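You operate a simulated robot arm through the tools that you are given. There is no shell and no other tool.

You are at the controls of a simulated two-armed robot. One attempt, no reset.

JOB
Wrap the short copper bush in the small wrap, roll its band flat.
Fine: plain flap under the banded flap; use the blue roller and put it back.

Only the result counts: the job must be done as asked and must still hold three seconds after the hand-in. Knocking over, shifting, dropping, spilling or breaking anything else fails it.

ROBOT AND FRAMES
Two 7-joint arms with two-finger parallel grippers on one trunk that stands fixed in place. Base frame: the origin is at the foot of the trunk, x ahead of it, y to its left, z up. Lengths are in m, angles in degrees, forces in N, time in s.
The left shoulder is at [0.07, 0.163, 0.87], the right one opposite. With the tool pointing down near the work surface each hand reaches from about 0.34 to 0.86 m from the base axis, measured 20 degrees to its own side. Payload 3.43 kg a hand.
Tool frame (each hand has its own): the origin (TCP) lies between the finger pads and is the grasp point; the fingertips stand 0.034 m ahead of it; z points along the fingers, y is the line along which they close. The gripper opens to 0.128 m. The fingers are 0.024 m wide and 0.012 m thick; the gripper's body (0.048 by 0.13 m) begins 0.096 m behind the TCP.
Orientation is that of the tool frame in the base frame, as a unit quaternion [x, y, z, w]. With the fingers straight down and closing along the base's y, the tool's x points along the base's -x, its y along +y and its z along -z.

CONTROLS
- The arms move only by the tool arm_command. It takes "left_commands", "right_commands" or both (then of equal length, played together; a hand with none holds still); each is a list of rows, each a list of 7 numbers: the shift along the tool's x, y, z in units of 100 mm (1.0 is 100 mm), then the turn, a rotation vector about the tool's x, y, z in units of 45 degrees (1.0 is 45 degrees), then the gripper command, from -1 (shut) to 1 (fully open), values between in proportion. In form: [[tx, ty, tz, ax, ay, az, grip], ...]. A call has 1 to 20 rows; each row is the pose to reach, as a shift and turn from the pose commanded when the call began, along the tool's axes at that moment. A call with a number of a shift or a turn outside -1 to 1 is refused whole. A row lasts 0.2 s, in which the tool goes at most 0.05 m and 8.6 degrees; a call with a longer step from one row to the next is refused whole, and so is a gripper value outside its range. A pose out of reach is approached as far as the arm can. The call stops where the force on the tool passes 40 N (or 10 N more than at its start, if that is more) or the arm is blocked; 0.2 s more then pass. Each finger travels about 0.153 m/s and halts on what it meets, pressing with about 36 N; the grip force reading is that of the motor and also rises with nothing between the fingers. The clock runs only during rows and for 0.2 s after the last one: add rows that repeat a pose to give the fingers time. The reply holds the time, the measured pose of the TCP, the force on the tool along the base axes, the opening and the grip force, in the units named above and with some noise, with the torque about the TCP (base axes, N m) and any sound that the robot's microphone picked up.
- Cameras (640 x 400 px; columns grow to the right, rows downward): "scene" is now at [0.1231, 0.0565, 1.1203]; the picture's right is [0.49, -0.87, 0.00], its down [-0.45, -0.25, -0.86] and it looks along [0.75, 0.42, -0.52] (base axes); focal length 343 px, centre (320, 200). "left" rides on the left gripper at [0.076, 0.011, -0.16] in its tool frame; the picture's right is [-0.15, 0.99, 0.00], its down [-0.88, -0.13, -0.46] and it looks along [-0.45, -0.07, 0.89] (tool axes); focal length 234 px, centre (320, 200). "right" rides on the right gripper at [0.076, -0.011, -0.16] in its tool frame; the picture's right is [0.15, 0.99, 0.00], its down [-0.88, 0.13, -0.46] and it looks along [-0.45, 0.07, 0.89] (tool axes); focal length 234 px, centre (320, 200). There is no depth. A picture from a camera that has moved, and an enlarged one, comes with that camera's place and axes in the base frame and with its lens. The place of the scene camera against the robot may be out by one fixed shift of up to 0.025 m in any direction.
- camera(camera): a new picture of that camera. No time passes.
- raise_lower(by): slides the trunk up (or, below 0, down) by that many m; the arms and the scene camera ride with it, the base frame stays. It gives what a move gives, with no picture.
- pan_tilt(pan, tilt): turns the head with the scene camera to pan (to the left, within 86 degrees either way) and tilt (down, from -29 to 69), counted from straight ahead of the robot. It gives what a move gives.
- inspect(camera, box): a new picture of the part [left, top, right, bottom] of that camera's present view, enlarged. No time passes.
- finish_job(): hands the job in; it is judged then, once.

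Nothing tells you positions but the pictures and the camera data. Unless the task says otherwise, let go and move clear before handing in.

The tools are called after "Request:" as a command line: name --argument value ..., lists and objects as JSON in quotes. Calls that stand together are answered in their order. arm_command: Moves the arms, as the interface text tells. Its arguments: {"type":"object","properties":{"left_commands":{"type":"array"},"right_commands":{"type":"array"}},"required":[]} The other tools are called the same way: raise_lower (by) slides the trunk up or down; pan_tilt (pan, tilt) turns the head that bears the scene camera; camera (camera) takes a picture; inspect (camera, box) takes an enlarged picture of a part of a camera's view; finish_job () hands the job in.

At the start:

```text
t: 0.0
left_position: [0.397, 0.5333, 0.8686]
left_orientation: [0.0, 1.0, 0.0, 0.0]
left_ft_force: [-0.3, 0.6, -0.4]
left_ft_torque: [0.01, 0.03, 0.01]
left_grip_width: 0.1281
left_finger_force: 0.1
right_position: [0.5969, 0.0719, 0.8989]
right_orientation: [0.0, 1.0, 0.001, 0.0]
right_ft_force: [0.0, 0.8, 0.5]
right_ft_torque: [0.02, -0.01, -0.02]
right_grip_width: 0.1282
right_finger_force: 0.1
trunk travel left (down, up): [-0.35, 0.59]
head pan, tilt: [29.1, 31.1]
```

scene: 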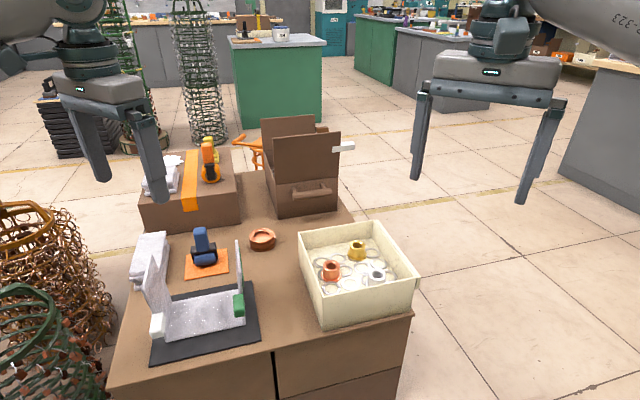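
right: 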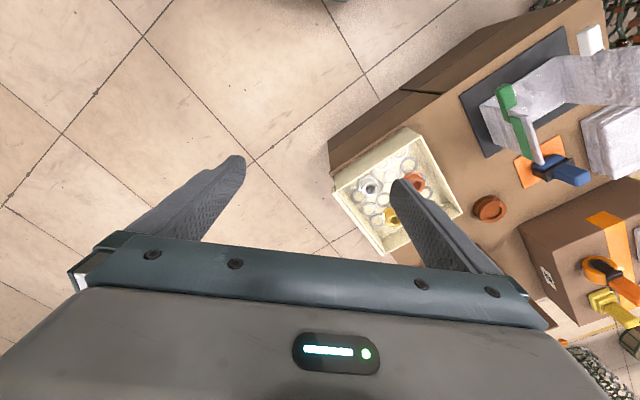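
left: 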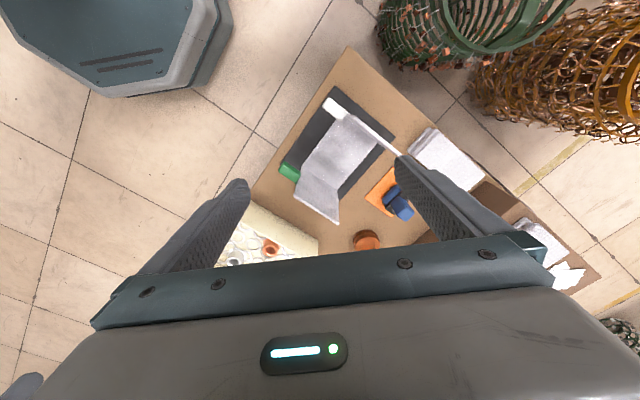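

I see a bench with a dark mat carrying a grey wrap, a blue roller on an orange patch, a tray with bushes, and a few boxes. I'll look closer before moving anything.

Request:
inspect --camera "scene" --box '[100, 200, 300, 380]'

Request:
inspect --camera "scene" --box '[290, 210, 430, 330]'

Request:
inspect --camera "scene" --box '[120, 100, 370, 260]'

Request:
inspect --camera "left" --box '[220, 40, 540, 280]'

Request:
inspect --camera "right" --box '[320, 0, 640, 260]'

```text
2.22 times, centred on (200, 290) of scene
camera zoom: at [0.1231, 0.0565, 1.1203], right [0.49, -0.87, 0.0], down [-0.45, -0.25, -0.86], along [0.75, 0.42, -0.52], focal length 763 px, centre (587, 0)
```

zoom: 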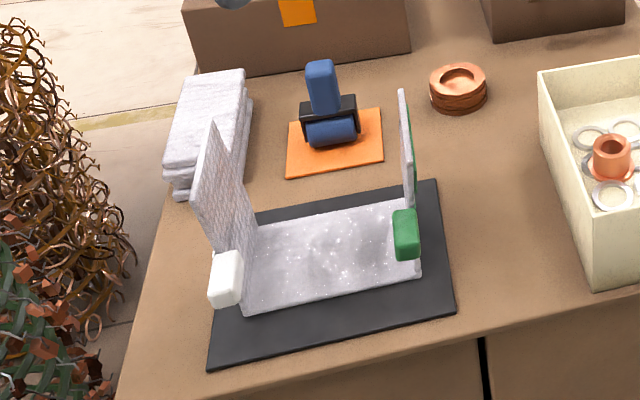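

```text
3.33 times, centred on (360, 270) of scene
camera zoom: at [0.1231, 0.0565, 1.1203], right [0.49, -0.87, 0.0], down [-0.45, -0.25, -0.86], along [0.75, 0.42, -0.52], focal length 1145 px, centre (187, -33)
```

zoom: 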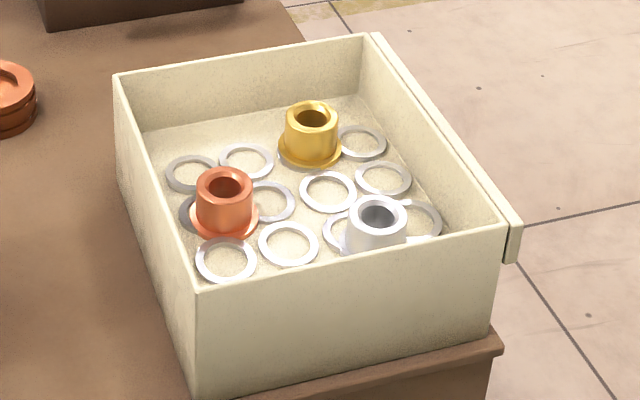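

```text
2.50 times, centred on (245, 180) of scene
camera zoom: at [0.1231, 0.0565, 1.1203], right [0.49, -0.87, 0.0], down [-0.45, -0.25, -0.86], along [0.75, 0.42, -0.52], focal length 859 px, centre (508, 250)
```

zoom: 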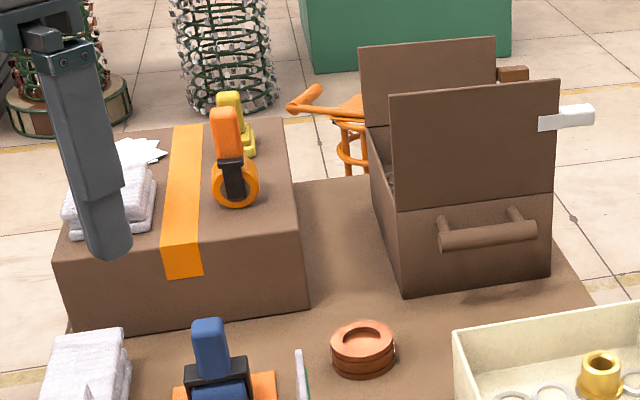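

```text
1.67 times, centred on (380, 160) of left
camera zoom: at [0.3201, 0.5451, 1.0283], right [0.15, 0.99, 0.0], down [0.88, -0.13, 0.46], along [0.45, -0.07, -0.89], focal length 390 px, centre (220, 267)
```

zoom: 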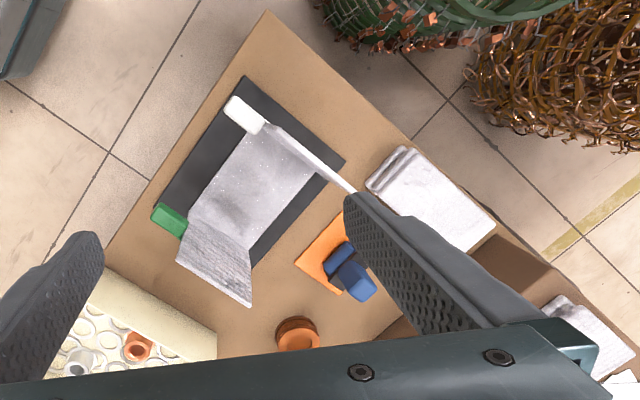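

```text
1.54 times, centred on (480, 130) of right
camera zoom: at [0.5207, 0.0615, 1.0579], right [-0.15, 0.99, 0.0], down [0.88, 0.13, 0.46], along [0.45, 0.07, -0.89], focal length 360 px, centre (74, 308)
```

zoom: 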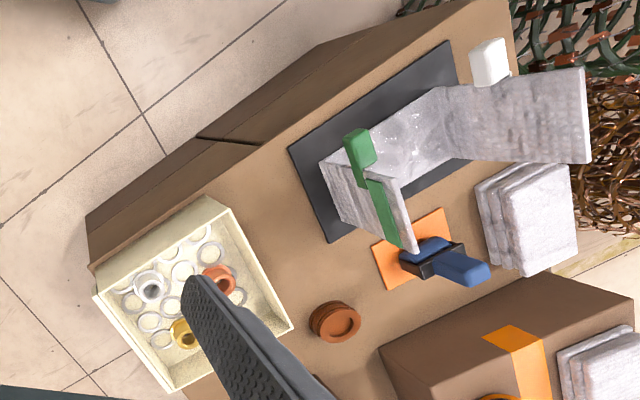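

The wrap stands open on the dark mat, with a green-tabbed flap and a white-tabbed flap. I can't yet tell which copper piece is the "short copper bush", or what's in the brown lidded box, so I'll raise the trunk to look from above.

Request:
raise_lower --by 0.3

Request:
pan_tilt --pan 29 --tilt 50

Request:
camera --camera "scene"

Request:
camera --camera "left"

Request:
camera --camera "right"

```text
t: 3.0
left_position: [0.3966, 0.5327, 1.1683]
left_orientation: [0.0, 1.0, 0.0, 0.0]
left_ft_force: [-0.4, -0.2, -0.4]
left_ft_torque: [0.0, -0.04, 0.02]
left_grip_width: 0.1279
left_finger_force: 0.1
right_position: [0.5969, 0.0738, 1.1987]
right_orientation: [0.0, 1.0, -0.001, 0.0]
right_ft_force: [0.0, 0.5, -0.5]
right_ft_torque: [0.01, 0.04, 0.0]
right_grip_width: 0.1282
right_finger_force: 0.1
trunk travel left (down, up): [-0.65, 0.29]
head pan, tilt: [29.1, 31.1]
```

```text
t: 3.8
left_position: [0.3972, 0.5335, 1.1708]
left_orientation: [0.0, 1.0, 0.0, -0.001]
left_ft_force: [0.1, -1.3, -0.9]
left_ft_torque: [0.0, 0.0, 0.02]
left_grip_width: 0.1281
left_finger_force: 0.1
right_position: [0.5972, 0.0735, 1.1978]
right_orientation: [0.0, 1.0, 0.0, 0.0]
right_ft_force: [0.1, 0.8, 0.0]
right_ft_torque: [0.04, 0.01, 0.02]
right_grip_width: 0.1284
right_finger_force: 0.0
trunk travel left (down, up): [-0.65, 0.29]
head pan, tilt: [29.0, 50.0]
```

```text
taken
camera scene: at [0.1119, 0.05, 1.3926], right [0.48, -0.87, 0.0], down [-0.67, -0.37, -0.64], along [0.56, 0.31, -0.77], focal length 343 px, centre (320, 200)
```

scene: 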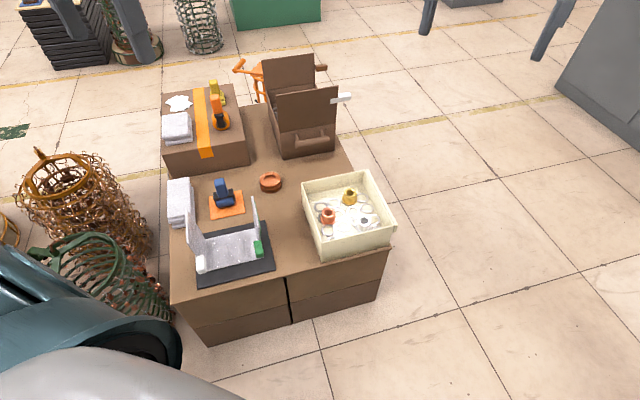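

```text
taken
camera left: at [0.3201, 0.5451, 1.3284], right [0.15, 0.99, 0.0], down [0.88, -0.13, 0.46], along [0.45, -0.07, -0.89], focal length 234 px, centre (320, 200)
```

left: 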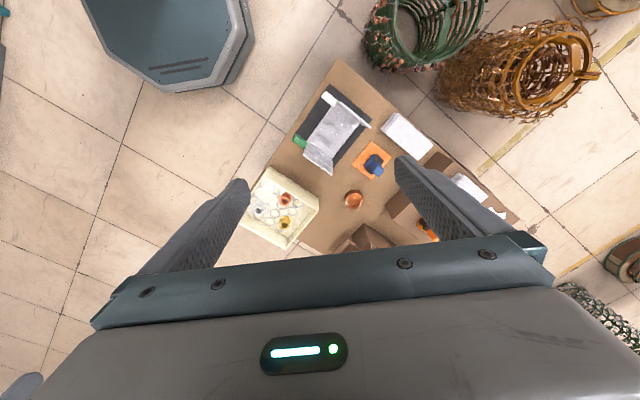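

```text
taken
camera right: at [0.5207, 0.0615, 1.3579], right [-0.15, 0.99, 0.0], down [0.88, 0.13, 0.46], along [0.45, 0.07, -0.89], focal length 234 px, centre (320, 200)
```

right: 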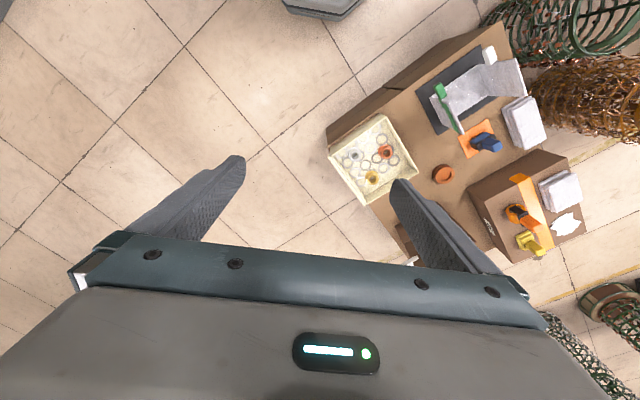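

Request:
inspect --camera "scene" --box '[230, 40, 360, 170]'

Request:
inspect --camera "scene" --box '[150, 150, 290, 290]'

Request:
inspect --camera "scene" --box '[290, 160, 410, 270]'

Request:
inspect --camera "right" --box '[320, 20, 600, 270]'

Request:
inspect --camera "left" --box '[240, 60, 460, 260]'

```text
3.08 times, centred on (295, 105) of scene
camera zoom: at [0.1119, 0.05, 1.3926], right [0.48, -0.87, 0.0], down [-0.67, -0.37, -0.64], along [0.56, 0.31, -0.77], focal length 1057 px, centre (397, 492)
```

zoom: 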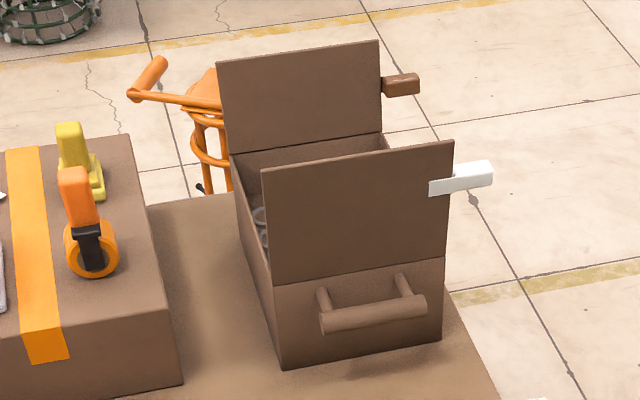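

```text
2.86 times, centred on (220, 220) of scene
camera zoom: at [0.1119, 0.05, 1.3926], right [0.48, -0.87, 0.0], down [-0.67, -0.37, -0.64], along [0.56, 0.31, -0.77], focal length 981 px, centre (606, 143)
```

zoom: 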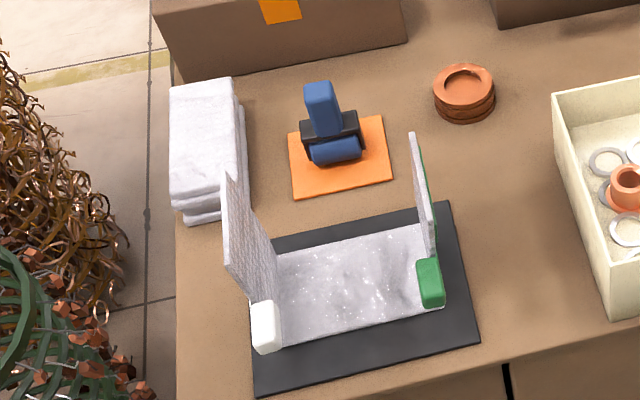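

```text
3.64 times, centred on (350, 215) of scene
camera zoom: at [0.1119, 0.05, 1.3926], right [0.48, -0.87, 0.0], down [-0.67, -0.37, -0.64], along [0.56, 0.31, -0.77], focal length 1249 px, centre (211, 146)
```

zoom: 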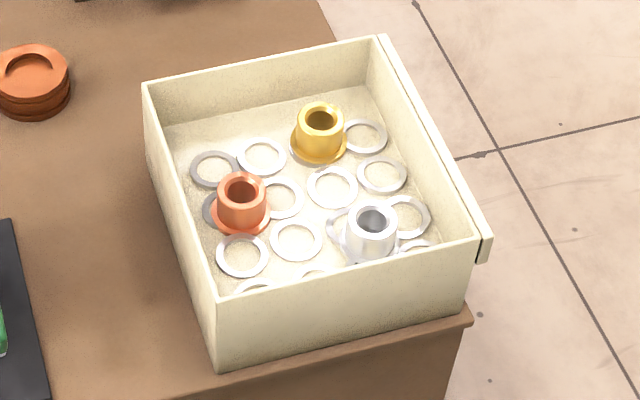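

```text
1.60 times, centred on (460, 145) of right
camera zoom: at [0.5207, 0.0615, 1.3579], right [-0.15, 0.99, 0.0], down [0.88, 0.13, 0.46], along [0.45, 0.07, -0.89], focal length 375 px, centre (96, 288)
```

zoom: 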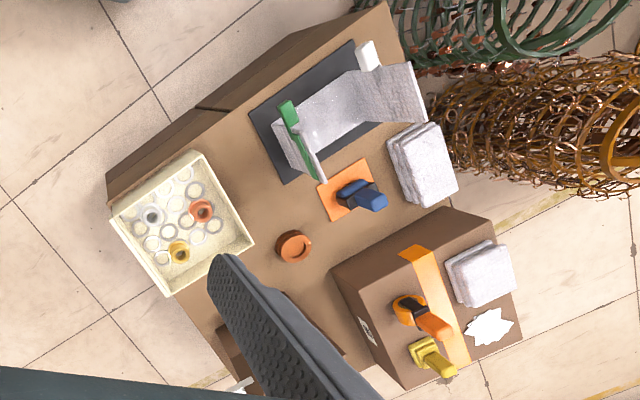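

```text
2.00 times, centred on (350, 160) of left
camera zoom: at [0.3201, 0.5451, 1.3284], right [0.15, 0.99, 0.0], down [0.88, -0.13, 0.46], along [0.45, -0.07, -0.89], focal length 468 px, centre (260, 280)
```

zoom: 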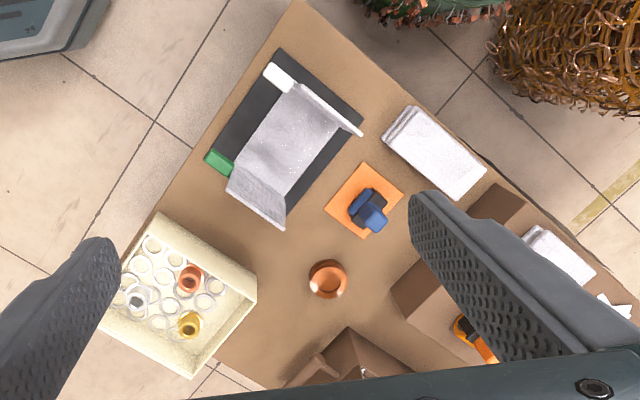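

The three bushes in the tray look flanged, and the brown lidded box may hold more. I'll move the left hand forward, high and clear, so its camera can look into the box and straight down on the bench.

Request:
arm_command --left_commands '[[-0.5, 0, 0, 0, 0, 0, 1], [-1, 0, 0, 0, 0, 0, 1]]'

Request:
arm_command --left_commands '[[-0.5, 0, 0, 0, 0, 0, 1], [-1, 0, 0, 0, 0, 0, 1]]'

Request:
arm_command --left_commands '[[-0.5, 0, 0, 0, 0, 0, 1], [-1, 0, 0, 0, 0, 0, 1]]'

Request:
camera --camera "left"

```text
t: 4.4
left_position: [0.5001, 0.5317, 1.1673]
left_orientation: [-0.001, 1.0, 0.0, -0.001]
left_ft_force: [0.0, -1.1, 0.6]
left_ft_torque: [0.02, 0.02, -0.01]
left_grip_width: 0.1277
left_finger_force: 0.1
right_position: [0.5989, 0.0723, 1.1966]
right_orientation: [0.0, 1.0, 0.0, -0.002]
right_ft_force: [0.7, 0.3, -0.1]
right_ft_torque: [0.01, 0.06, -0.02]
right_grip_width: 0.128
right_finger_force: 0.0
trunk travel left (down, up): [-0.65, 0.29]
head pan, tilt: [29.0, 50.0]
```

```text
t: 5.0
left_position: [0.6035, 0.5309, 1.1676]
left_orientation: [0.0, 1.0, 0.0, -0.002]
left_ft_force: [0.3, 0.1, 0.3]
left_ft_torque: [-0.02, 0.06, 0.01]
left_grip_width: 0.1279
left_finger_force: 0.2
right_position: [0.6006, 0.0727, 1.1968]
right_orientation: [0.0, 1.0, 0.001, -0.002]
right_ft_force: [1.3, 0.1, -0.4]
right_ft_torque: [-0.03, 0.02, -0.01]
right_grip_width: 0.1281
right_finger_force: 0.1
trunk travel left (down, up): [-0.65, 0.29]
head pan, tilt: [29.0, 50.0]
```

```text
t: 5.6
left_position: [0.7003, 0.531, 1.1673]
left_orientation: [-0.001, 1.0, -0.001, -0.002]
left_ft_force: [-0.2, 0.6, 0.1]
left_ft_torque: [-0.04, 0.07, -0.02]
left_grip_width: 0.1279
left_finger_force: 0.0
right_position: [0.6014, 0.0729, 1.1971]
right_orientation: [-0.001, 1.0, 0.0, -0.002]
right_ft_force: [0.2, 0.8, -0.1]
right_ft_torque: [0.04, 0.06, -0.02]
right_grip_width: 0.1281
right_finger_force: 0.0
trunk travel left (down, up): [-0.65, 0.29]
head pan, tilt: [29.0, 50.0]
```

```text
taken
camera left: at [0.6242, 0.5435, 1.3278], right [0.15, 0.99, 0.0], down [0.88, -0.13, 0.45], along [0.45, -0.07, -0.89], focal length 234 px, centre (320, 200)
```

left: 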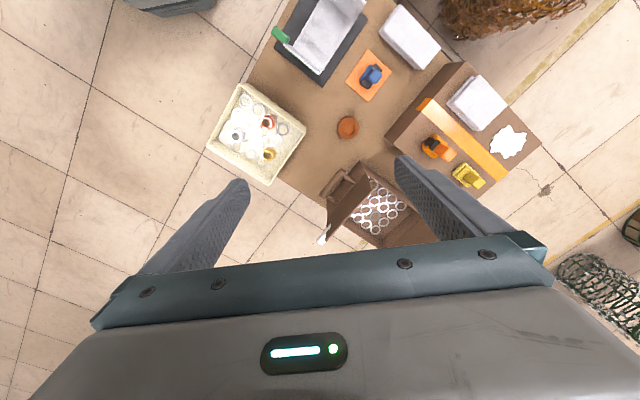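

Request:
inspect --camera "left" --box '[310, 150, 440, 250]'

Request:
inspect --camera "left" --box '[200, 70, 370, 190]'

Request:
inspect --camera "left" --box '[260, 0, 540, 200]'

```text
4.00 times, centred on (375, 200) of left
camera zoom: at [0.6242, 0.5435, 1.3278], right [0.15, 0.99, 0.0], down [0.88, -0.13, 0.45], along [0.45, -0.07, -0.89], focal length 937 px, centre (100, 200)
```

zoom: 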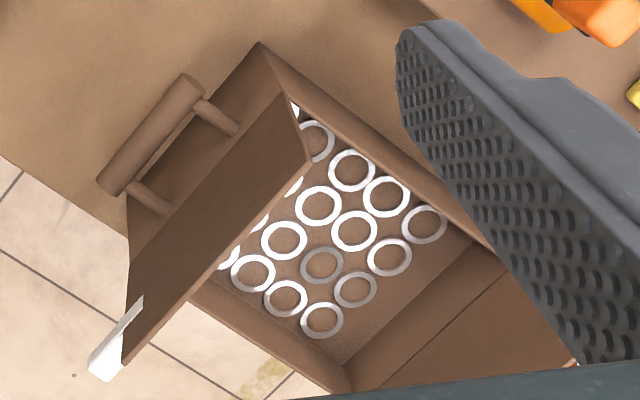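

```text
3.33 times, centred on (285, 130) of left
camera zoom: at [0.6242, 0.5435, 1.3278], right [0.15, 0.99, 0.0], down [0.88, -0.13, 0.45], along [0.45, -0.07, -0.89], focal length 781 px, centre (437, 433)
```

zoom: 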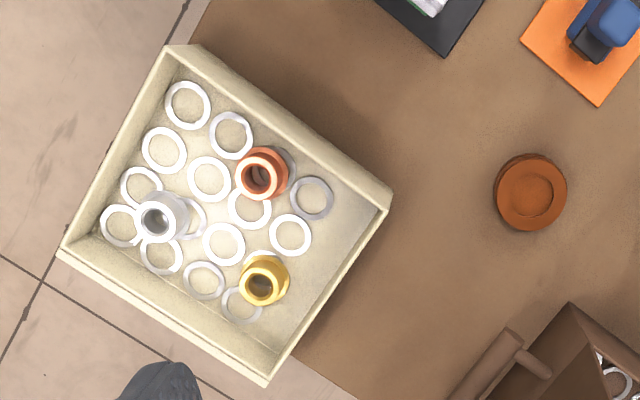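

```text
2.00 times, centred on (400, 100) of left
camera zoom: at [0.6242, 0.5435, 1.3278], right [0.15, 0.99, 0.0], down [0.88, -0.13, 0.45], along [0.45, -0.07, -0.89], focal length 468 px, centre (160, 400)
```

zoom: 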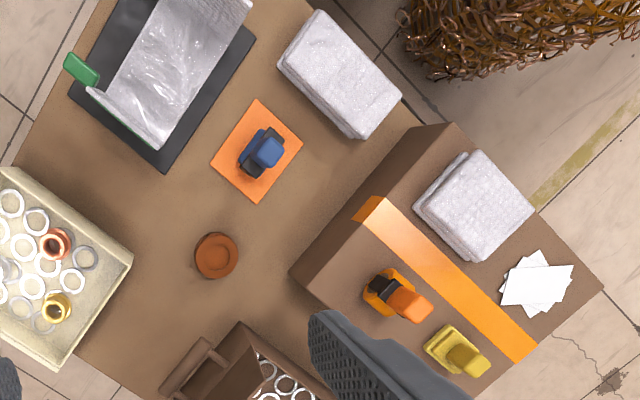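

The lidded box is out of reach and shows only washers, so the copper bush in the cream tray must be the target. I'll bring the trunk back down and take closer measurements from the left wrist camera.

Request:
raise_lower --by -0.3

Request:
arm_command --left_commands '[[0.4, -0.2, 0, 0, 0, 0, 1], [0.8, -0.4, 0, 0, 0, 0, 1]]'

Request:
camera --camera "left"

Request:
inspect --camera "left" --box '[220, 0, 480, 160]'

```text
t: 8.6
left_position: [0.697, 0.5324, 0.8698]
left_orientation: [0.0, 1.0, 0.0, 0.0]
left_ft_force: [0.3, 0.6, -1.0]
left_ft_torque: [0.0, 0.0, -0.02]
left_grip_width: 0.1276
left_finger_force: 0.0
right_position: [0.5971, 0.0727, 0.8977]
right_orientation: [0.0, 1.0, 0.001, 0.0]
right_ft_force: [0.1, -0.3, 0.0]
right_ft_torque: [0.0, 0.01, -0.02]
right_grip_width: 0.1279
right_finger_force: 0.2
trunk travel left (down, up): [-0.35, 0.59]
head pan, tilt: [29.0, 50.0]
```

```text
t: 9.2
left_position: [0.6171, 0.492, 0.8692]
left_orientation: [0.0, 1.0, 0.001, 0.001]
left_ft_force: [-0.2, 0.0, 0.1]
left_ft_torque: [-0.01, -0.01, 0.02]
left_grip_width: 0.128
left_finger_force: 0.0
right_position: [0.5961, 0.0726, 0.8992]
right_orientation: [0.0, 1.0, 0.0, 0.0]
right_ft_force: [-1.1, 0.1, -0.9]
right_ft_torque: [-0.05, -0.02, -0.02]
right_grip_width: 0.128
right_finger_force: 0.0
trunk travel left (down, up): [-0.35, 0.59]
head pan, tilt: [29.0, 50.0]
```

```text
taken
camera left: at [0.541, 0.5039, 1.0289], right [0.15, 0.99, 0.0], down [0.88, -0.13, 0.46], along [0.45, -0.07, -0.89], focal length 234 px, centre (320, 200)
```

left: 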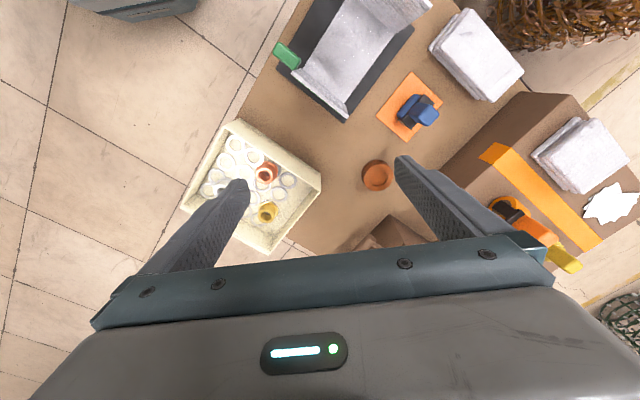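

```text
2.46 times, centred on (350, 80) of left
camera zoom: at [0.541, 0.5039, 1.0289], right [0.15, 0.99, 0.0], down [0.88, -0.13, 0.46], along [0.45, -0.07, -0.89], focal length 576 px, centre (246, 495)
```

zoom: 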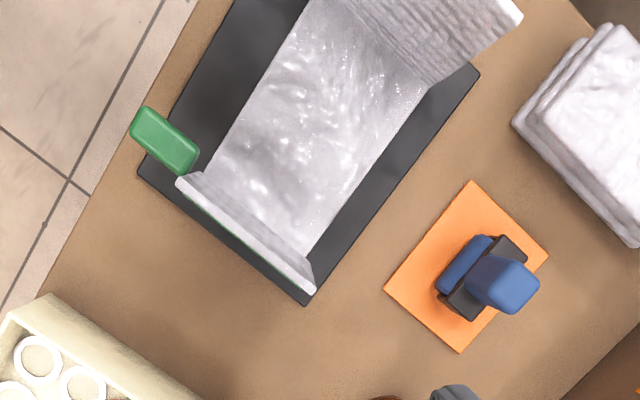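

The tray is to the right, and the mat with the wrap is to the left with the roller pad beyond it. I'll take another viewpoint further back to triangulate heights.

Request:
arm_command --left_commands '[[0.45, 0.1, 0.2, 0, 0, 0, 1], [0.9, 0.3, 0.4, 0, 0, 0, 1]]'

Request:
arm_command --left_commands '[[0.45, 0.1, 0.1, 0, 0, 0, 1], [0.9, 0.2, 0.2, 0, 0, 0, 1]]'

Request:
camera --camera "left"

Request:
inspect --camera "left" --box '[220, 20, 460, 190]'

```text
refused: row 1 steps farther than a row can; nothing moved
```

```text
t: 9.8
left_position: [0.527, 0.5121, 0.8502]
left_orientation: [0.0, 1.0, 0.0, 0.0]
left_ft_force: [0.0, 0.3, 0.3]
left_ft_torque: [-0.01, -0.01, -0.01]
left_grip_width: 0.128
left_finger_force: 0.0
right_position: [0.5963, 0.0717, 0.8979]
right_orientation: [0.0, 1.0, 0.0, 0.0]
right_ft_force: [0.3, 0.1, -0.2]
right_ft_torque: [-0.03, 0.02, 0.02]
right_grip_width: 0.1281
right_finger_force: 0.0
trunk travel left (down, up): [-0.35, 0.59]
head pan, tilt: [29.0, 50.0]
```

```text
taken
camera left: at [0.4491, 0.5234, 1.0103], right [0.15, 0.99, 0.0], down [0.88, -0.13, 0.46], along [0.45, -0.07, -0.89], focal length 234 px, centre (320, 200)
```

left: 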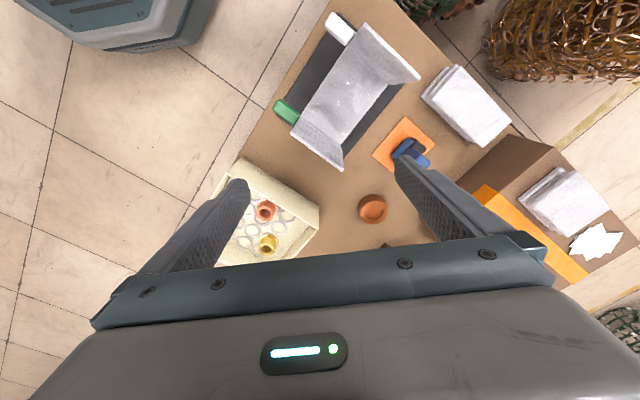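

```text
2.35 times, centred on (340, 105) of left
camera zoom: at [0.4491, 0.5234, 1.0103], right [0.15, 0.99, 0.0], down [0.88, -0.13, 0.46], along [0.45, -0.07, -0.89], focal length 551 px, centre (273, 424)
```

zoom: 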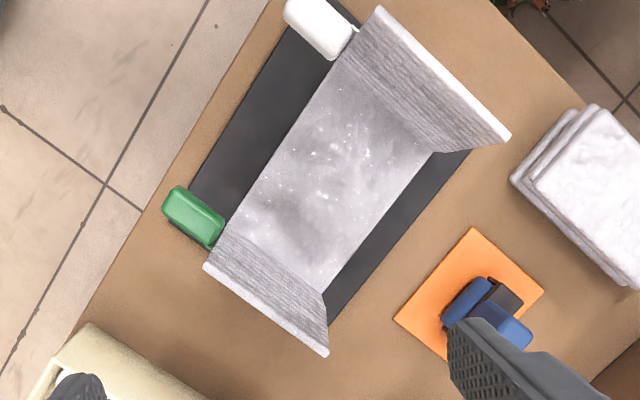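

Everything on the bench is turned about 45°: the mat is centred near (0.49, 0.56), the flaps stand about 0.17 m tall, the roller pad is near (0.64, 0.71) and the copper bush near (0.73, 0.33). I'll check that the left hand can reach over the roller and get a close view of it.

Request:
arm_command --left_commands '[[-0.3, 0.35, 0.1, 0, 0, 0, 1], [-0.55, 0.7, 0.2, 0, 0, 0, 1], [-0.8, 1.0, 0.4, 0, 0, 0, 1]]'

Request:
arm_command --left_commands '[[-0.15, 0.3, 0.1, 0, 0, 0, 1], [-0.3, 0.6, 0.2, 0, 0, 0, 1], [-0.35, 0.95, 0.3, 0, 0, 0, 1]]'

Request:
camera --camera "left"

Request:
camera --camera "scene"

```text
t: 10.6
left_position: [0.6075, 0.6143, 0.8076]
left_orientation: [0.0, 1.0, -0.001, -0.001]
left_ft_force: [-0.3, 0.8, -0.3]
left_ft_torque: [-0.04, 0.03, 0.01]
left_grip_width: 0.1278
left_finger_force: 0.0
right_position: [0.5975, 0.0748, 0.8973]
right_orientation: [0.0, 1.0, -0.001, -0.001]
right_ft_force: [0.0, -0.1, 0.3]
right_ft_torque: [-0.05, 0.03, -0.02]
right_grip_width: 0.128
right_finger_force: 0.2
trunk travel left (down, up): [-0.35, 0.59]
head pan, tilt: [29.0, 50.0]
```

```text
t: 11.4
left_position: [0.6409, 0.7081, 0.7787]
left_orientation: [-0.001, 1.0, 0.0, 0.0]
left_ft_force: [0.2, 0.3, 0.1]
left_ft_torque: [-0.03, 0.01, 0.02]
left_grip_width: 0.1279
left_finger_force: 0.1
right_position: [0.5971, 0.0732, 0.8989]
right_orientation: [0.0, 1.0, -0.001, -0.001]
right_ft_force: [0.9, 0.7, -0.7]
right_ft_torque: [-0.02, 0.03, 0.0]
right_grip_width: 0.1283
right_finger_force: 0.1
trunk travel left (down, up): [-0.35, 0.59]
head pan, tilt: [29.0, 50.0]
```

```text
taken
camera left: at [0.5641, 0.7205, 0.9382], right [0.15, 0.99, 0.0], down [0.88, -0.13, 0.46], along [0.45, -0.07, -0.89], focal length 234 px, centre (320, 200)
```

left: 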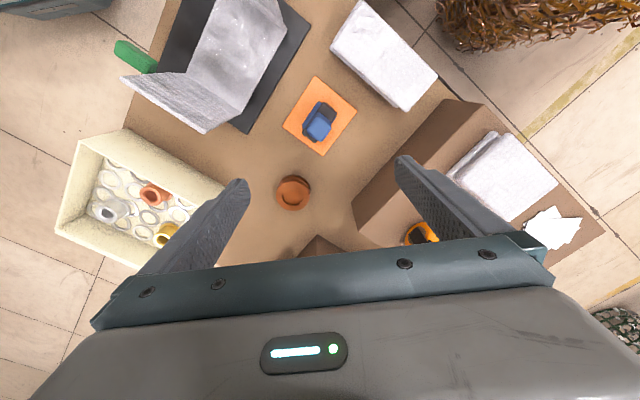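

```text
taken
camera scene: at [0.1129, 0.0508, 1.0924], right [0.48, -0.87, 0.0], down [-0.67, -0.37, -0.64], along [0.56, 0.31, -0.77], focal length 343 px, centre (320, 200)
```

scene: 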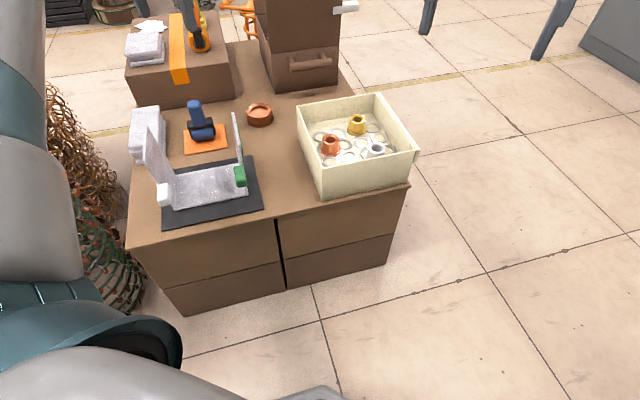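

Request:
inspect --camera "left" --box '[260, 60, 380, 170]'

Request:
inspect --camera "left" --box '[100, 0, 320, 140]'

Request:
inspect --camera "scene" --box '[120, 80, 290, 230]'

Request:
inspect --camera "left" --box '[50, 120, 230, 270]'

```text
3.64 times, centred on (320, 115) of left
camera zoom: at [0.5641, 0.7205, 0.9382], right [0.15, 0.99, 0.0], down [0.88, -0.13, 0.46], along [0.45, -0.07, -0.89], focal length 852 px, centre (320, 509)
```

zoom: 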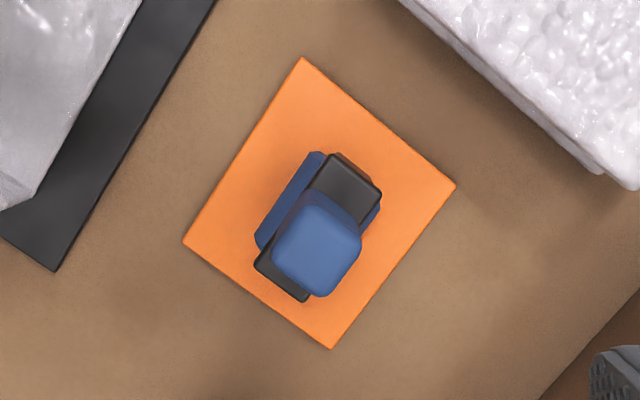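

```text
2.86 times, centred on (210, 70) of left
camera zoom: at [0.5641, 0.7205, 0.9382], right [0.15, 0.99, 0.0], down [0.88, -0.13, 0.46], along [0.45, -0.07, -0.89], focal length 669 px, centre (634, 571)
```

zoom: 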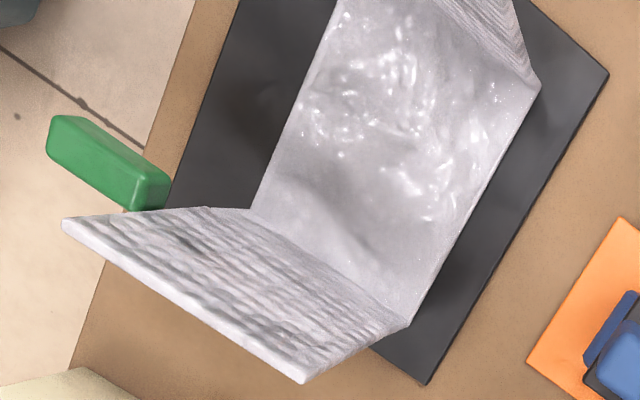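

```text
2.67 times, centred on (205, 155) of scene
camera zoom: at [0.1129, 0.0508, 1.0924], right [0.48, -0.87, 0.0], down [-0.67, -0.37, -0.64], along [0.56, 0.31, -0.77], focal length 916 px, centre (627, 320)
```

zoom: 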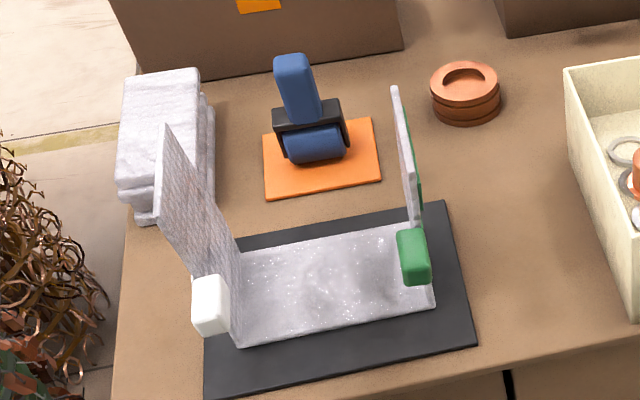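

```text
2.67 times, centred on (140, 195) of left
camera zoom: at [0.5641, 0.7205, 0.9382], right [0.15, 0.99, 0.0], down [0.88, -0.13, 0.46], along [0.45, -0.07, -0.89], focal length 624 px, centre (800, 213)
```

zoom: 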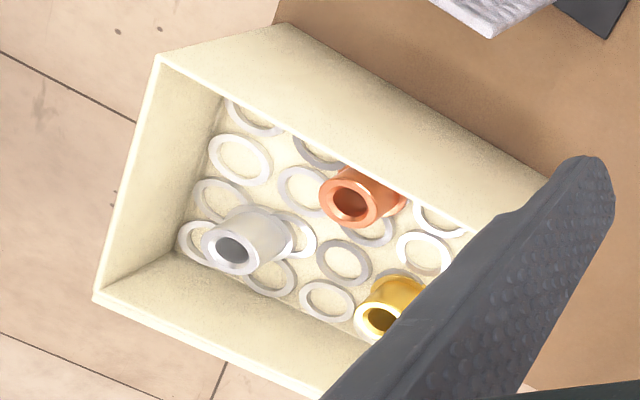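

The roller's handle stands upright at about (0.635, 0.709) with its top at z≈0.52, and its axle lies across the band, so it can roll along the band without turning. Next I'll move over the tray to measure the copper bush.

Request:
arm_command --left_commands '[[-0.1, -0.45, 0, 0, 0, 0, 1], [-0.2, -0.9, 0, 0, 0, 0, 1]]'

Request:
arm_command --left_commands '[[-0.1, -0.45, 0, 0, 0, 0, 1], [-0.2, -0.9, 0, 0, 0, 0, 1]]'

Request:
arm_command --left_commands '[[-0.15, -0.45, 0, 0, 0, 0, 1], [-0.3, -0.9, 0, 0, 0, 0, 1]]'

Request:
arm_command --left_commands '[[-0.15, -0.4, 0.1, 0, 0, 0, 1], [-0.2, -0.7, 0.2, 0, 0, 0, 1]]'

Request:
camera --camera "left"

Request:
inspect --camera "left" --box '[220, 60, 400, 200]'

```text
t: 12.0
left_position: [0.6607, 0.616, 0.7808]
left_orientation: [-0.001, 1.0, 0.001, 0.0]
left_ft_force: [0.1, -0.3, 0.4]
left_ft_torque: [0.02, 0.01, -0.01]
left_grip_width: 0.1279
left_finger_force: 0.1
right_position: [0.5976, 0.0733, 0.8994]
right_orientation: [0.0, 1.0, 0.0, 0.0]
right_ft_force: [-0.1, -0.1, 0.0]
right_ft_torque: [-0.01, 0.04, -0.01]
right_grip_width: 0.1281
right_finger_force: 0.0
trunk travel left (down, up): [-0.35, 0.59]
head pan, tilt: [29.0, 50.0]
```

```text
t: 12.6
left_position: [0.6808, 0.5275, 0.7826]
left_orientation: [0.0, 1.0, -0.001, -0.001]
left_ft_force: [-0.3, -0.1, 0.1]
left_ft_torque: [0.03, 0.0, -0.01]
left_grip_width: 0.1278
left_finger_force: 0.1
right_position: [0.5977, 0.0734, 0.8976]
right_orientation: [0.0, 1.0, 0.0, 0.0]
right_ft_force: [1.2, -0.4, 0.8]
right_ft_torque: [0.04, 0.0, 0.03]
right_grip_width: 0.1278
right_finger_force: 0.2
trunk travel left (down, up): [-0.35, 0.59]
head pan, tilt: [29.0, 50.0]
```

```text
t: 13.2
left_position: [0.7115, 0.4398, 0.7805]
left_orientation: [0.0, 1.0, 0.002, 0.0]
left_ft_force: [0.5, -0.6, 0.0]
left_ft_torque: [0.06, 0.02, -0.03]
left_grip_width: 0.128
left_finger_force: 0.1
right_position: [0.5973, 0.072, 0.8988]
right_orientation: [0.0, 1.0, 0.0, 0.001]
right_ft_force: [0.2, 0.3, 0.0]
right_ft_torque: [0.03, 0.05, 0.02]
right_grip_width: 0.1281
right_finger_force: 0.2
trunk travel left (down, up): [-0.35, 0.59]
head pan, tilt: [29.0, 50.0]
```

```text
t: 13.8
left_position: [0.7333, 0.3695, 0.7612]
left_orientation: [-0.001, 1.0, -0.001, 0.0]
left_ft_force: [-0.8, 0.8, 0.5]
left_ft_torque: [0.02, 0.0, -0.01]
left_grip_width: 0.1281
left_finger_force: 0.0
right_position: [0.5964, 0.0736, 0.8982]
right_orientation: [0.0, 1.0, 0.0, 0.0]
right_ft_force: [0.6, 0.2, 0.5]
right_ft_torque: [-0.04, 0.0, -0.02]
right_grip_width: 0.128
right_finger_force: 0.0
trunk travel left (down, up): [-0.35, 0.59]
head pan, tilt: [29.0, 50.0]
```

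```text
taken
camera left: at [0.6552, 0.3816, 0.9209], right [0.14, 0.99, 0.0], down [0.88, -0.13, 0.46], along [0.45, -0.07, -0.89], focal length 234 px, centre (320, 200)
```

left: 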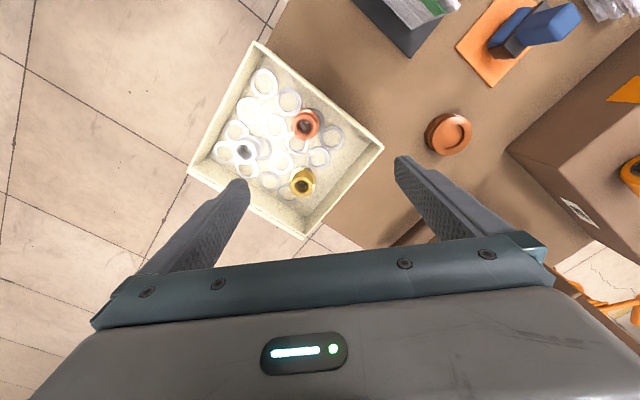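

```text
2.86 times, centred on (310, 130) of left
camera zoom: at [0.6552, 0.3816, 0.9209], right [0.14, 0.99, 0.0], down [0.88, -0.13, 0.46], along [0.45, -0.07, -0.89], focal length 669 px, centre (349, 400)
```

zoom: 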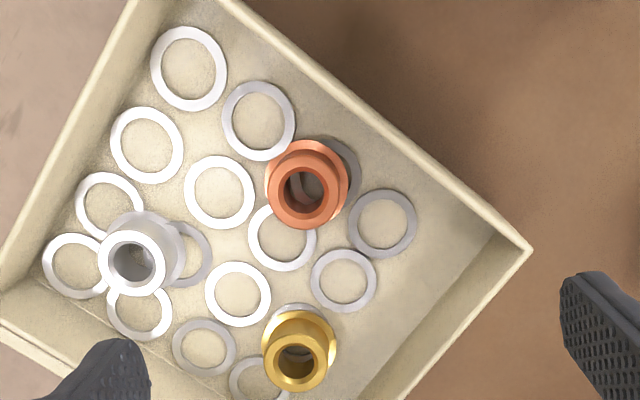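

Request:
inspect --camera "left" --box '[280, 95, 340, 145]'

Request:
inspect --camera "scene" --box '[300, 100, 400, 190]'

Request:
inspect --camera "right" --box '[320, 120, 480, 260]'

```text
8.00 times, centred on (310, 120) of left
camera zoom: at [0.6552, 0.3816, 0.9209], right [0.14, 0.99, 0.0], down [0.88, -0.13, 0.46], along [0.45, -0.07, -0.89], focal length 1873 px, centre (400, 840)
```

zoom: 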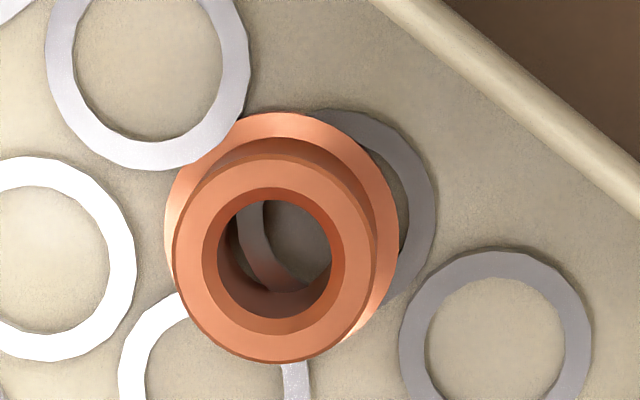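

```text
4.44 times, centred on (350, 145) of scene
camera zoom: at [0.1121, 0.0506, 1.0925], right [0.49, -0.87, 0.0], down [-0.67, -0.37, -0.64], along [0.56, 0.31, -0.77], focal length 1526 px, centre (187, 444)
```

zoom: 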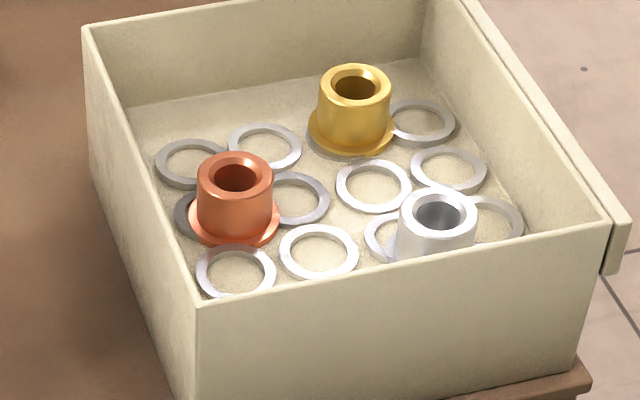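

```text
2.86 times, centred on (400, 190) of right
camera zoom: at [0.5209, 0.0623, 1.0577], right [-0.15, 0.99, 0.0], down [0.88, 0.13, 0.46], along [0.45, 0.07, -0.89], focal length 669 px, centre (91, 229)
```

zoom: 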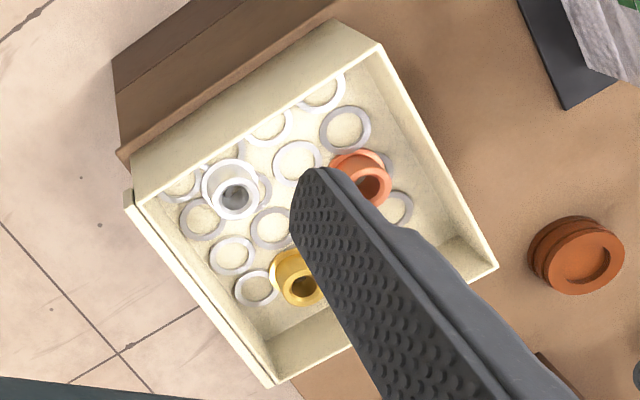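

The copper bush stands upright in the tray at about (0.723, 0.344), top at z≈0.50, with a tube about 44 mm across above its flange. I'll turn the left gripper 45° and come in directly above it, partly open.

Request:
arm_command --left_commands '[[0.02, -0.04, 0.1, 0, 0, 0.16, 0.6], [0.04, -0.08, 0.2, 0, 0, 0.33, 0.2], [0.06, -0.12, 0.35, 0, 0, 0.5, 0.2], [0.08, -0.17, 0.5, 0, 0, 0.67, 0.2], [0.1, -0.22, 0.65, 0, 0, 0.84, 0.2], [0.1, -0.25, 0.8, 0, 0, 1.0, 0.2], [0.1, -0.25, 0.8, 0, 0, 1.0, 0.2]]'

Request:
camera --camera "left"

Request:
inspect --camera "left" --box '[230, 80, 410, 230]'

```text
t: 15.4
left_position: [0.7243, 0.3407, 0.6815]
left_orientation: [0.383, 0.924, 0.0, 0.0]
left_ft_force: [-0.3, -0.4, -0.1]
left_ft_torque: [0.01, 0.02, 0.01]
left_grip_width: 0.0766
left_finger_force: 0.1
right_position: [0.5972, 0.0726, 0.8981]
right_orientation: [0.0, 1.0, 0.0, -0.001]
right_ft_force: [-0.5, -0.2, -0.6]
right_ft_torque: [-0.01, 0.0, 0.01]
right_grip_width: 0.1281
right_finger_force: 0.1
trunk travel left (down, up): [-0.35, 0.59]
head pan, tilt: [29.0, 50.0]
```

```text
taken
camera left: at [0.6762, 0.4039, 0.8402], right [0.8, 0.6, 0.0], down [0.53, -0.72, 0.46], along [0.27, -0.37, -0.89], focal length 234 px, centre (320, 200)
```

left: 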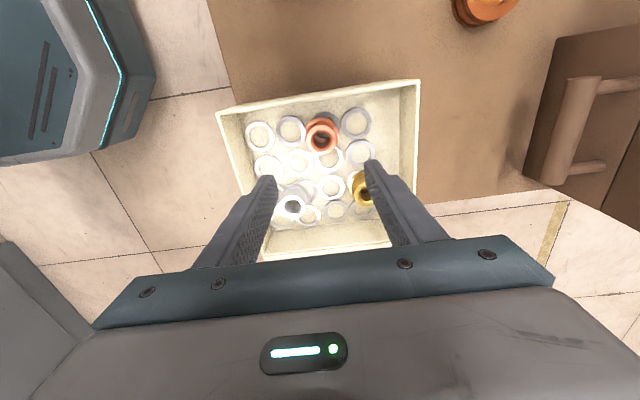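

```text
2.67 times, centred on (320, 155) of left
camera zoom: at [0.6762, 0.4039, 0.8402], right [0.8, 0.6, 0.0], down [0.53, -0.72, 0.46], along [0.27, -0.37, -0.89], focal length 624 px, centre (320, 320)
```

zoom: 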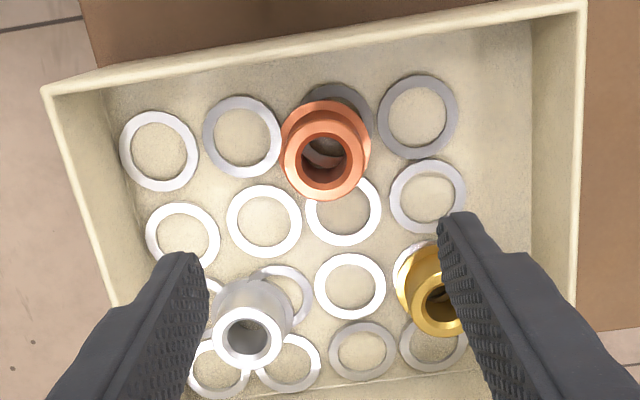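

The bush is directly below the open fingers, with clear space on both sides. I'll descend straight down and stop just above its flange.

Request:
arm_command --left_commands '[[0, 0.02, 0.3, 0, 0, 0, 0.2], [0, 0.02, 0.6, 0, 0, 0, 0.2], [0, 0.02, 0.9, 0, 0, 0, 0.2], [0, 0.02, 1.0, 0, 0, 0, 0.2]]'

Request:
arm_command --left_commands '[[0, 0, 0.2, 0, 0, 0, 0.2], [0, 0, 0.4, 0, 0, 0, 0.2], [0, 0, 0.6, 0, 0, 0, 0.2], [0, 0, 0.7, 0, 0, 0, 0.2]]'

Request:
camera --camera "left"

Request:
inspect --camera "scene" --box '[280, 60, 430, 200]'

```text
t: 16.4
left_position: [0.6971, 0.3526, 0.5964]
left_orientation: [0.383, 0.924, 0.001, 0.001]
left_ft_force: [-0.4, 0.8, 0.4]
left_ft_torque: [0.02, 0.02, -0.01]
left_grip_width: 0.0769
left_finger_force: 0.1
left hand out of reach, approached as far as the arm can: row 1, 2, 3, 4
right_position: [0.5977, 0.0725, 0.8989]
right_orientation: [0.0, 1.0, 0.0, 0.0]
right_ft_force: [0.4, 0.1, 0.4]
right_ft_torque: [-0.01, 0.0, -0.02]
right_grip_width: 0.128
right_finger_force: 0.2
trunk travel left (down, up): [-0.35, 0.59]
head pan, tilt: [29.0, 50.0]
```

```text
t: 17.4
left_position: [0.6771, 0.3575, 0.5589]
left_orientation: [0.383, 0.924, 0.0, 0.015]
left_ft_force: [8.2, -14.6, 5.2]
left_ft_torque: [-0.53, 0.03, -0.34]
left_grip_width: 0.073
left_finger_force: 0.1
left hand out of reach, approached as far as the arm can: row 1, 2, 3, 4
right_position: [0.5953, 0.0742, 0.8988]
right_orientation: [-0.001, 1.0, 0.0, 0.0]
right_ft_force: [-0.3, 0.0, -0.3]
right_ft_torque: [-0.02, -0.01, 0.03]
right_grip_width: 0.1278
right_finger_force: 0.1
trunk travel left (down, up): [-0.35, 0.59]
head pan, tilt: [29.0, 50.0]
stopped in row 4 (left hand): the force on the tool passed its limit at 53 N (the readings are from after the stop); the commanded pose is now the measured one
```

```text
taken
camera left: at [0.6263, 0.4217, 0.7173], right [0.8, 0.6, 0.01], down [0.52, -0.71, 0.48], along [0.3, -0.38, -0.88], focal length 234 px, centre (320, 200)
```

left: 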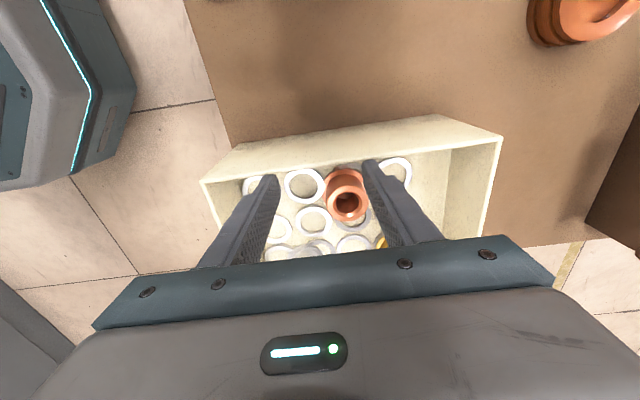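

```text
2.86 times, centred on (355, 130) of scene
camera zoom: at [0.1117, 0.0495, 1.0924], right [0.48, -0.87, 0.0], down [-0.67, -0.37, -0.64], along [0.56, 0.31, -0.77], focal length 981 px, centre (220, 400)
```

zoom: 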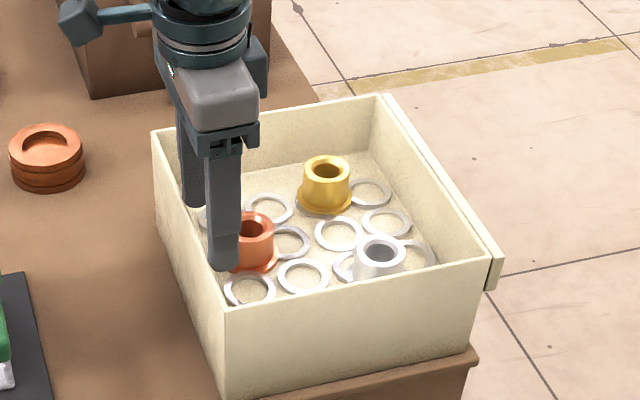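

The hand hit its reach limit on the way down, drifted sideways and touched something, and I shouldn't have queued that second move. The tray and bush look unmoved; I'll lift straight up and re-check before doing anything else.

Request:
arm_command --left_commands '[[0, 0, -0.15, 0, 0, 0, 0.2], [0, 0, -0.3, 0, 0, 0, 0.2], [0, 0, -0.6, 0, 0, 0, 0.2], [0, 0, -1.0, 0, 0, 0, 0.2]]'

Request:
camera --camera "left"

Request:
inspect --camera "scene" --box '[300, 100, 400, 190]'

```text
t: 17.8
left_position: [0.6765, 0.3564, 0.5626]
left_orientation: [0.383, 0.924, -0.003, 0.012]
left_ft_force: [16.9, -11.7, -18.8]
left_ft_torque: [-0.5, -0.6, -0.02]
left_grip_width: 0.0762
left_finger_force: 0.0
right_position: [0.5969, 0.0735, 0.8968]
right_orientation: [-0.002, 1.0, 0.0, -0.002]
right_ft_force: [-0.4, 0.0, 0.1]
right_ft_torque: [-0.01, -0.02, 0.03]
right_grip_width: 0.1279
right_finger_force: 0.1
trunk travel left (down, up): [-0.35, 0.59]
head pan, tilt: [29.0, 50.0]
stopped in row 1 (left hand): the force on the tool passed its limit at 52 N (the readings are from after the stop); the commanded pose is now the measured one
```

```text
taken
camera left: at [0.627, 0.4218, 0.7207], right [0.8, 0.6, 0.01], down [0.52, -0.71, 0.48], along [0.29, -0.38, -0.88], focal length 234 px, centre (320, 200)
```

left: 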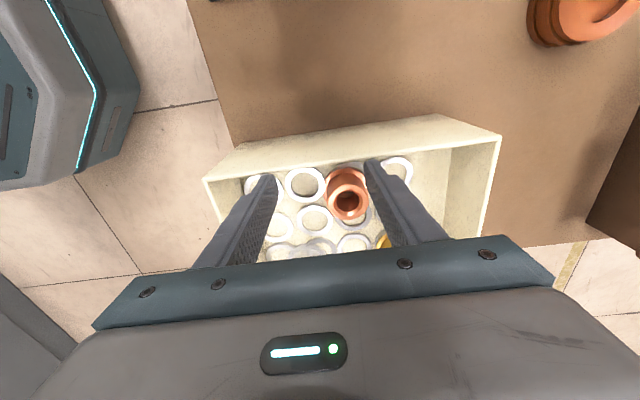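

```text
4.44 times, centred on (350, 145) of scene
camera zoom: at [0.1141, 0.051, 1.0918], right [0.48, -0.87, 0.0], down [-0.67, -0.37, -0.64], along [0.56, 0.31, -0.77], focal length 1526 px, centre (187, 444)
```

zoom: 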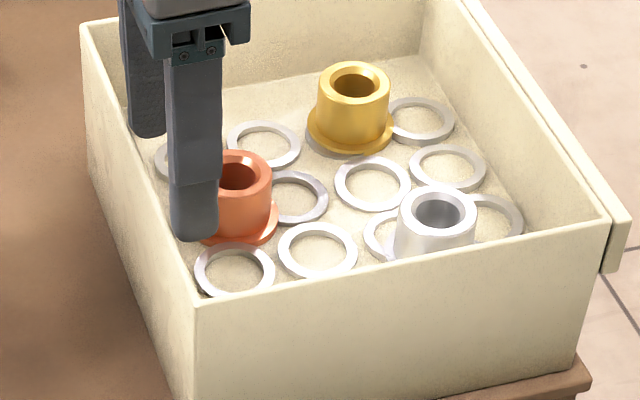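

The tool is still pressed against the inner face of the tray's near wall. I'll hold still for a moment to see whether the force relaxes.

Request:
arm_command --left_commands '[[-0.02, 0, 0, 0, 0, 0, 0.2]]'

```text
t: 18.2
left_position: [0.6779, 0.3575, 0.5651]
left_orientation: [0.383, 0.924, -0.003, 0.01]
left_ft_force: [7.7, -9.4, -11.2]
left_ft_torque: [-0.68, 0.05, -0.49]
left_grip_width: 0.0767
left_finger_force: 0.0
right_position: [0.5978, 0.0742, 0.8983]
right_orientation: [-0.001, 1.0, -0.001, -0.001]
right_ft_force: [-0.3, 0.7, -0.1]
right_ft_torque: [-0.03, 0.01, -0.02]
right_grip_width: 0.128
right_finger_force: 0.0
trunk travel left (down, up): [-0.35, 0.59]
head pan, tilt: [29.0, 50.0]
```

Request:
arm_command --left_commands '[[-0.03, 0, 0, 0, 0, 0, 0.2], [-0.06, 0, 0, 0, 0, 0, 0.2]]'

```text
t: 18.8
left_position: [0.6798, 0.3541, 0.566]
left_orientation: [0.382, 0.924, -0.001, 0.01]
left_ft_force: [0.1, 0.0, -0.2]
left_ft_torque: [0.02, 0.02, 0.02]
left_grip_width: 0.0767
left_finger_force: 0.0
right_position: [0.5976, 0.073, 0.899]
right_orientation: [0.0, 1.0, 0.0, -0.002]
right_ft_force: [-0.1, -0.4, -0.6]
right_ft_torque: [0.01, 0.01, -0.01]
right_grip_width: 0.1283
right_finger_force: 0.0
trunk travel left (down, up): [-0.35, 0.59]
head pan, tilt: [29.0, 50.0]
```

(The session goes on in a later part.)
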